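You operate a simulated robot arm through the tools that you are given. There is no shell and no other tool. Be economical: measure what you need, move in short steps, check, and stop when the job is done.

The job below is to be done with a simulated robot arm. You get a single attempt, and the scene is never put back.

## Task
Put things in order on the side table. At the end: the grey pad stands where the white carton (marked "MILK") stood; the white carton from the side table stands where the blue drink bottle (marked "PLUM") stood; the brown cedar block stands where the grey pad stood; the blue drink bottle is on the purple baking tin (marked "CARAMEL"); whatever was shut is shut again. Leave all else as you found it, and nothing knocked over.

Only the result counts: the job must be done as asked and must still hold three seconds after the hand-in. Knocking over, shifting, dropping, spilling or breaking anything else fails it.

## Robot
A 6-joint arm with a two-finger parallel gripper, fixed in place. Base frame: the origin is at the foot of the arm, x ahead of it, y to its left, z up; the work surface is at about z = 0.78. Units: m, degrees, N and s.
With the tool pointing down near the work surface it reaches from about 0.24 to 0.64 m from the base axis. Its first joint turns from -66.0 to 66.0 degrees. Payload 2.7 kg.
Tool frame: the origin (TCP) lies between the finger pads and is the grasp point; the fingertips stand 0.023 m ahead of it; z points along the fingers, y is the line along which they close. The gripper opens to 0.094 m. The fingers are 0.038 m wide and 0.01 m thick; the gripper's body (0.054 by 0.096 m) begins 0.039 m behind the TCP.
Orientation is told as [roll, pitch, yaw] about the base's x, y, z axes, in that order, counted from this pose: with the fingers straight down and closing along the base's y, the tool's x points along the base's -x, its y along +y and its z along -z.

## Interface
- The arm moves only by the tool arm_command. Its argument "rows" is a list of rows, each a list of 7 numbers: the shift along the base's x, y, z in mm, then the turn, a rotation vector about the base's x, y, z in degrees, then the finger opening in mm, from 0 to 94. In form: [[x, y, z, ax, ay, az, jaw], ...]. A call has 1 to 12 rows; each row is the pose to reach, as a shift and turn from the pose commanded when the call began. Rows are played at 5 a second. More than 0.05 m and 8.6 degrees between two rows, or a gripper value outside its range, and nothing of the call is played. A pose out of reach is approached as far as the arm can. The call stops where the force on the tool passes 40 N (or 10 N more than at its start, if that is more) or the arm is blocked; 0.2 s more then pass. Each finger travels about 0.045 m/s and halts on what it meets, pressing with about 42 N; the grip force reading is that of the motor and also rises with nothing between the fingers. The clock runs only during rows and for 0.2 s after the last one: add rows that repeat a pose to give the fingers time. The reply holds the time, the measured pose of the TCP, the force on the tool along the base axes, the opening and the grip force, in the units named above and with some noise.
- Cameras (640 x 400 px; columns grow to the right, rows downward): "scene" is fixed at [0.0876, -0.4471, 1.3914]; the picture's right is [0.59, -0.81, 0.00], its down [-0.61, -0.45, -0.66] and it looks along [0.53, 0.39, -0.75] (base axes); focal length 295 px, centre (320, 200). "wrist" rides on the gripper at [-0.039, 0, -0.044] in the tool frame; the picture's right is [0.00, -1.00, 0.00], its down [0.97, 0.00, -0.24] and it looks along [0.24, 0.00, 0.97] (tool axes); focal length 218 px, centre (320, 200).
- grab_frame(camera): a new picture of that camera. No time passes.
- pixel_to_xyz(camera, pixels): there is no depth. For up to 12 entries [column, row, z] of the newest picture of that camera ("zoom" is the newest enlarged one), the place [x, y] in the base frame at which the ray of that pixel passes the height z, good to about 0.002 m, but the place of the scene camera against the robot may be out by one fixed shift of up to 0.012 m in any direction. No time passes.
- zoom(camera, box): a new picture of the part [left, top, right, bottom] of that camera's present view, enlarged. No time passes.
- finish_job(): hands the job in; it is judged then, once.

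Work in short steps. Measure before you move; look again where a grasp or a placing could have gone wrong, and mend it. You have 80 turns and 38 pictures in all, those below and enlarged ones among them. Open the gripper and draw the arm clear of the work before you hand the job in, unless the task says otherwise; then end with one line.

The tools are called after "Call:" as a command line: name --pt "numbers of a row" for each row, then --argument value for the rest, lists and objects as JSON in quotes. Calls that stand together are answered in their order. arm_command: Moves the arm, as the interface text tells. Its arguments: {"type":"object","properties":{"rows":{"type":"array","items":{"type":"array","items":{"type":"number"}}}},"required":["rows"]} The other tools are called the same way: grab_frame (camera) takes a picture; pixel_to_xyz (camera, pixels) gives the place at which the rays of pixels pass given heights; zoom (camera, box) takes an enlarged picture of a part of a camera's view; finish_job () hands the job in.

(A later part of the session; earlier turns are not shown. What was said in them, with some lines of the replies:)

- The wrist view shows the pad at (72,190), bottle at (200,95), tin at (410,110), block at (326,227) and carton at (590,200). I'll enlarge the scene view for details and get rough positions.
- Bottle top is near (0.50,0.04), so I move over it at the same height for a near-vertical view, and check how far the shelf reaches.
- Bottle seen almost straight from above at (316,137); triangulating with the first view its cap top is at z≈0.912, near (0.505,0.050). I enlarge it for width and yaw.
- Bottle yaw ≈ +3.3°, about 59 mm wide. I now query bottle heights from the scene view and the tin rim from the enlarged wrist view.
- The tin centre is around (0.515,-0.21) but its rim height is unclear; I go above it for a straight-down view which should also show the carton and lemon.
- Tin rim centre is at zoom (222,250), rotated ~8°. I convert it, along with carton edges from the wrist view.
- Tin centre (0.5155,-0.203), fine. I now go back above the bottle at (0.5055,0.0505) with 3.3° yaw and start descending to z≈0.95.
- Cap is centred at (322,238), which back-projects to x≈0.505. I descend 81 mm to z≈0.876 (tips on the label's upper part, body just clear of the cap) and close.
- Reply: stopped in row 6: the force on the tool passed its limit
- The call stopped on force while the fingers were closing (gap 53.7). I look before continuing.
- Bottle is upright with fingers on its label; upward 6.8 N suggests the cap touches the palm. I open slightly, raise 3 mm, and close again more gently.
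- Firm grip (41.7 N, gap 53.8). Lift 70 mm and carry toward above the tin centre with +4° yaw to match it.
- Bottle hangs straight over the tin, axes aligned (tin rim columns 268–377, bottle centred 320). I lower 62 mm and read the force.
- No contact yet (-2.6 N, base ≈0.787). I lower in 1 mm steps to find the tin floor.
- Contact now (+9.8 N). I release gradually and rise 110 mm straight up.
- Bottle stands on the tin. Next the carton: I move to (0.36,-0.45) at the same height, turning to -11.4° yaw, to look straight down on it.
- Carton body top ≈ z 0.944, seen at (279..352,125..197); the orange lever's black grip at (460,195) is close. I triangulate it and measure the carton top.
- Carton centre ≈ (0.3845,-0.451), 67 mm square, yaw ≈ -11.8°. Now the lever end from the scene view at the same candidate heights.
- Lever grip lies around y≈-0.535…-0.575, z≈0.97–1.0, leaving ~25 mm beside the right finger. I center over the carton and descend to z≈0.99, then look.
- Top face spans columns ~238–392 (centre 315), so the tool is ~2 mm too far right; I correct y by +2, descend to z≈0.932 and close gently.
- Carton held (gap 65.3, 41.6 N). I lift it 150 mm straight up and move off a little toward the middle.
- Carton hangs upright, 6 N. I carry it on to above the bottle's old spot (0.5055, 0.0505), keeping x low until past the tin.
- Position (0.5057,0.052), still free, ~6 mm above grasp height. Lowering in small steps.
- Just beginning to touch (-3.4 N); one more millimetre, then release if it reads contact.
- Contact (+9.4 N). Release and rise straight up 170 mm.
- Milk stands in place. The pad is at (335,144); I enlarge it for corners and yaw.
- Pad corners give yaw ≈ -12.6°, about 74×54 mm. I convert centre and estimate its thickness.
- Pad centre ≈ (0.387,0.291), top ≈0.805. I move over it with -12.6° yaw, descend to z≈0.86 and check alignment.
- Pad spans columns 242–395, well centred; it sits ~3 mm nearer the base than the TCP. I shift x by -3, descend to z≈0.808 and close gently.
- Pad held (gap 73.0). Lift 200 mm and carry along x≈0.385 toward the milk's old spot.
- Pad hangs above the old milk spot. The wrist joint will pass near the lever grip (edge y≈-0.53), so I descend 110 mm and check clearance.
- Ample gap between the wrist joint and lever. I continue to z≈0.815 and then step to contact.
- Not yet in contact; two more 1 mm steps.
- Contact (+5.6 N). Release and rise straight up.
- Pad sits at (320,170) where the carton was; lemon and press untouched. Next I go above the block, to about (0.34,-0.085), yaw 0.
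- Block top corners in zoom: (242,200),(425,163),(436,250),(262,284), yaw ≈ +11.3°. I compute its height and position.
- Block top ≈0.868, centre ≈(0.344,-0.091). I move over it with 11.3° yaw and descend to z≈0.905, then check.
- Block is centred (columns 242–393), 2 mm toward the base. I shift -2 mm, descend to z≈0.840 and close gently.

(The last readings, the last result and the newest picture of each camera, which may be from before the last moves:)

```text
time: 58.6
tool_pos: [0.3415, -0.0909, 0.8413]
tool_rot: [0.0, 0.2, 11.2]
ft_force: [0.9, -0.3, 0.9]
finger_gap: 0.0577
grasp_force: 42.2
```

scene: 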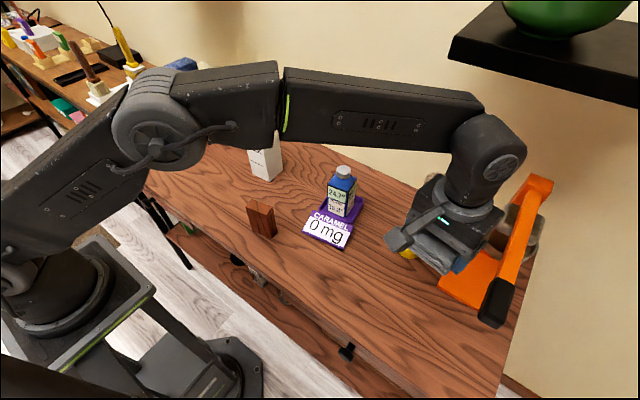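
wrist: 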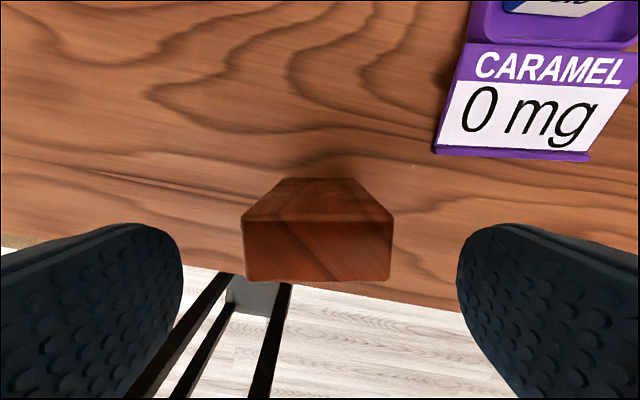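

Block held (gap 57.7). Lift 170 mm and carry to above the pad's old spot (0.3855,0.290), turning to -12.6°.

Call:
arm_command --pt "0 0 15 0 0 0 50" --pt "0 0 60 0 0 0 50" --pt "0 0 105 0 0 0 50" --pt "0 0 150 0 0 0 50" --pt "0 45 170 0 0 -3 50" --pt "0 93 170 0 0 -6 50" --pt "5 141 170 0 0 -9 50" --pt "10 189 170 0 0 -12 50" --pt "20 237 170 0 0 -16 50" --pt "30 285 170 0 0 -20 50" --pt "40 330 170 0 0 -23.8 50" --pt "44 370 170 0 0 -23.8 50"

Call:
arm_command --pt "0 11 0 0 0 0 50" --pt "0 11 -40 0 0 0 50" --pt "0 11 -85 0 0 0 50" --pt "0 11 -125 0 0 0 50" --pt "0 11 -150 0 0 0 50" --pt "0 11 -164 0 0 0 50" --pt "0 11 -164 0 0 0 50"

```text
time: 61.2
tool_pos: [0.3841, 0.2783, 1.0132]
tool_rot: [0.0, 0.1, -12.7]
ft_force: [-0.5, 0.4, -0.3]
finger_gap: 0.0574
grasp_force: 41.7
```

```text
time: 62.8
tool_pos: [0.3851, 0.2886, 0.8473]
tool_rot: [0.2, 0.1, -12.5]
ft_force: [-0.3, 0.2, -0.5]
finger_gap: 0.0572
grasp_force: 42.2
```

At (0.385,0.289), ~6 mm above contact. Step down and finely touch.

Call:
arm_command --pt "0 0.5 -2 0 0 0 50" --pt "0 0.5 -4 0 0 0 50" --pt "0 0.5 -4 0 0 0 50"

Call:
arm_command --pt "0 0 -1 0 0 0 50" --pt "0 0 -1 0 0 0 50"

Call:
arm_command --pt "0 0 -1 0 0 0 50" --pt "0 0 -1 0 0 0 50"

```text
time: 63.6
tool_pos: [0.3853, 0.2901, 0.8431]
tool_rot: [0.1, 0.1, -12.5]
ft_force: [-0.3, -0.4, -1.0]
finger_gap: 0.0572
grasp_force: 41.7
```

```text
time: 64.2
tool_pos: [0.3842, 0.2895, 0.8422]
tool_rot: [0.0, 0.1, -12.5]
ft_force: [-0.4, -0.3, -0.7]
finger_gap: 0.0571
grasp_force: 42.3
```

```text
time: 64.8
tool_pos: [0.3855, 0.2899, 0.8402]
tool_rot: [0.0, 0.0, -12.5]
ft_force: [-2.7, -1.2, 2.6]
finger_gap: 0.0573
grasp_force: 42.0
```

Contact begins (+2.6 N). Release and rise.

Call:
arm_command --pt "0 0 -0.4 0 0 0 54" --pt "0 0 -0.4 0 0 0 60" --pt "0 0 -0.4 0 0 0 70" --pt "0 0 -0.4 0 0 0 80" --pt "0 0 -0.4 0 0 0 90" --pt "0 0 0 0 0 0 90" --pt "0 0 25 0 0 0 90" --pt "0 0 65 0 0 0 90" --pt "0 0 110 0 0 0 90" --pt "0 0 155 0 0 0 90" --pt "0 0 205 0 0 0 90" --pt "0 0 250 0 0 0 90"

Call:
arm_command --pt "-5 -45 0 0 0 3 90" --pt "-10 -90 0 0 0 6 90" --pt "-10 -135 0 0 0 9 90" --pt "-10 -180 0 0 0 12.5 90" --pt "-10 -180 0 0 0 12.5 90"

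Call:
grab_frame --camera "scene"

Call:
grab_frame --camera "wrist"

```text
time: 67.4
tool_pos: [0.3875, 0.2897, 1.0897]
tool_rot: [0.0, 0.2, -12.5]
ft_force: [-0.3, 0.0, -0.4]
finger_gap: 0.0899
grasp_force: 0.1
```

```text
time: 68.6
tool_pos: [0.3766, 0.1079, 1.0906]
tool_rot: [0.0, 0.0, 0.1]
ft_force: [-1.6, 0.8, -0.4]
finger_gap: 0.0895
grasp_force: 0.1
```

```text
6 pictures are left
```

scene: 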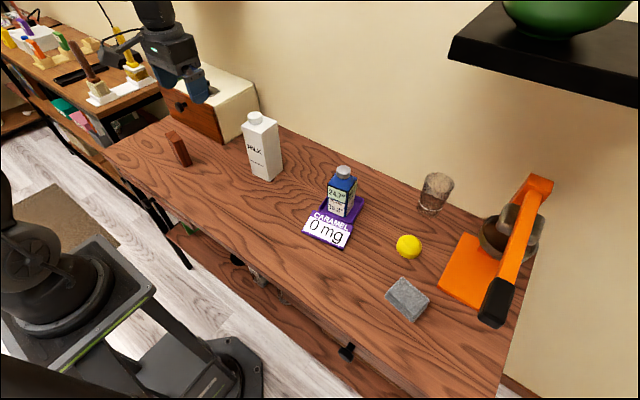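

```text
5 pictures are left
```

wrist: 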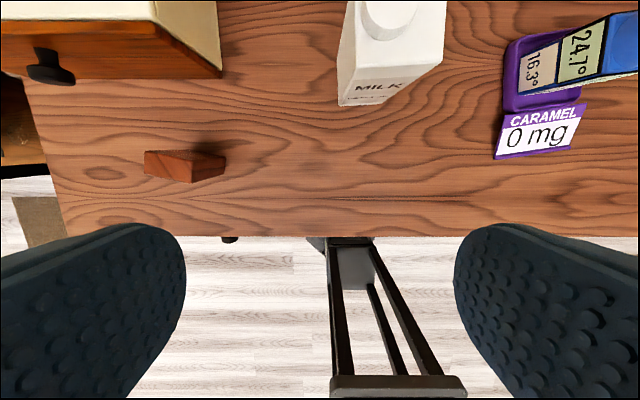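

All items stand; drawer still shut. I check the milk's base corners (339,106) and (383,103) numerically.

Call:
pixel_to_xyz --camera "wrist" --pixels '[[339, 106, 0.78], [383, 103, 0.78], [145, 174, 0.78], [192, 183, 0.78]]'

```text
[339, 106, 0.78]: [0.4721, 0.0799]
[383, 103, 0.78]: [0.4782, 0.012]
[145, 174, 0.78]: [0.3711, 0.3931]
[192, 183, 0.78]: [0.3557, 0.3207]
```

The milk's front edge matches the bottle's old centre to within a few mm, and the gripper is open and clear. Handing in.

Call:
finish_job

```text
The job is handed in.
```

I handed the job in with all four items moved: the bottle is on the tin, the milk where the bottle stood, the pad where the milk stood, and the cedar block where the pad stood. Nothing was opened, the drawer is still shut, and the last pictures show nothing knocked over.
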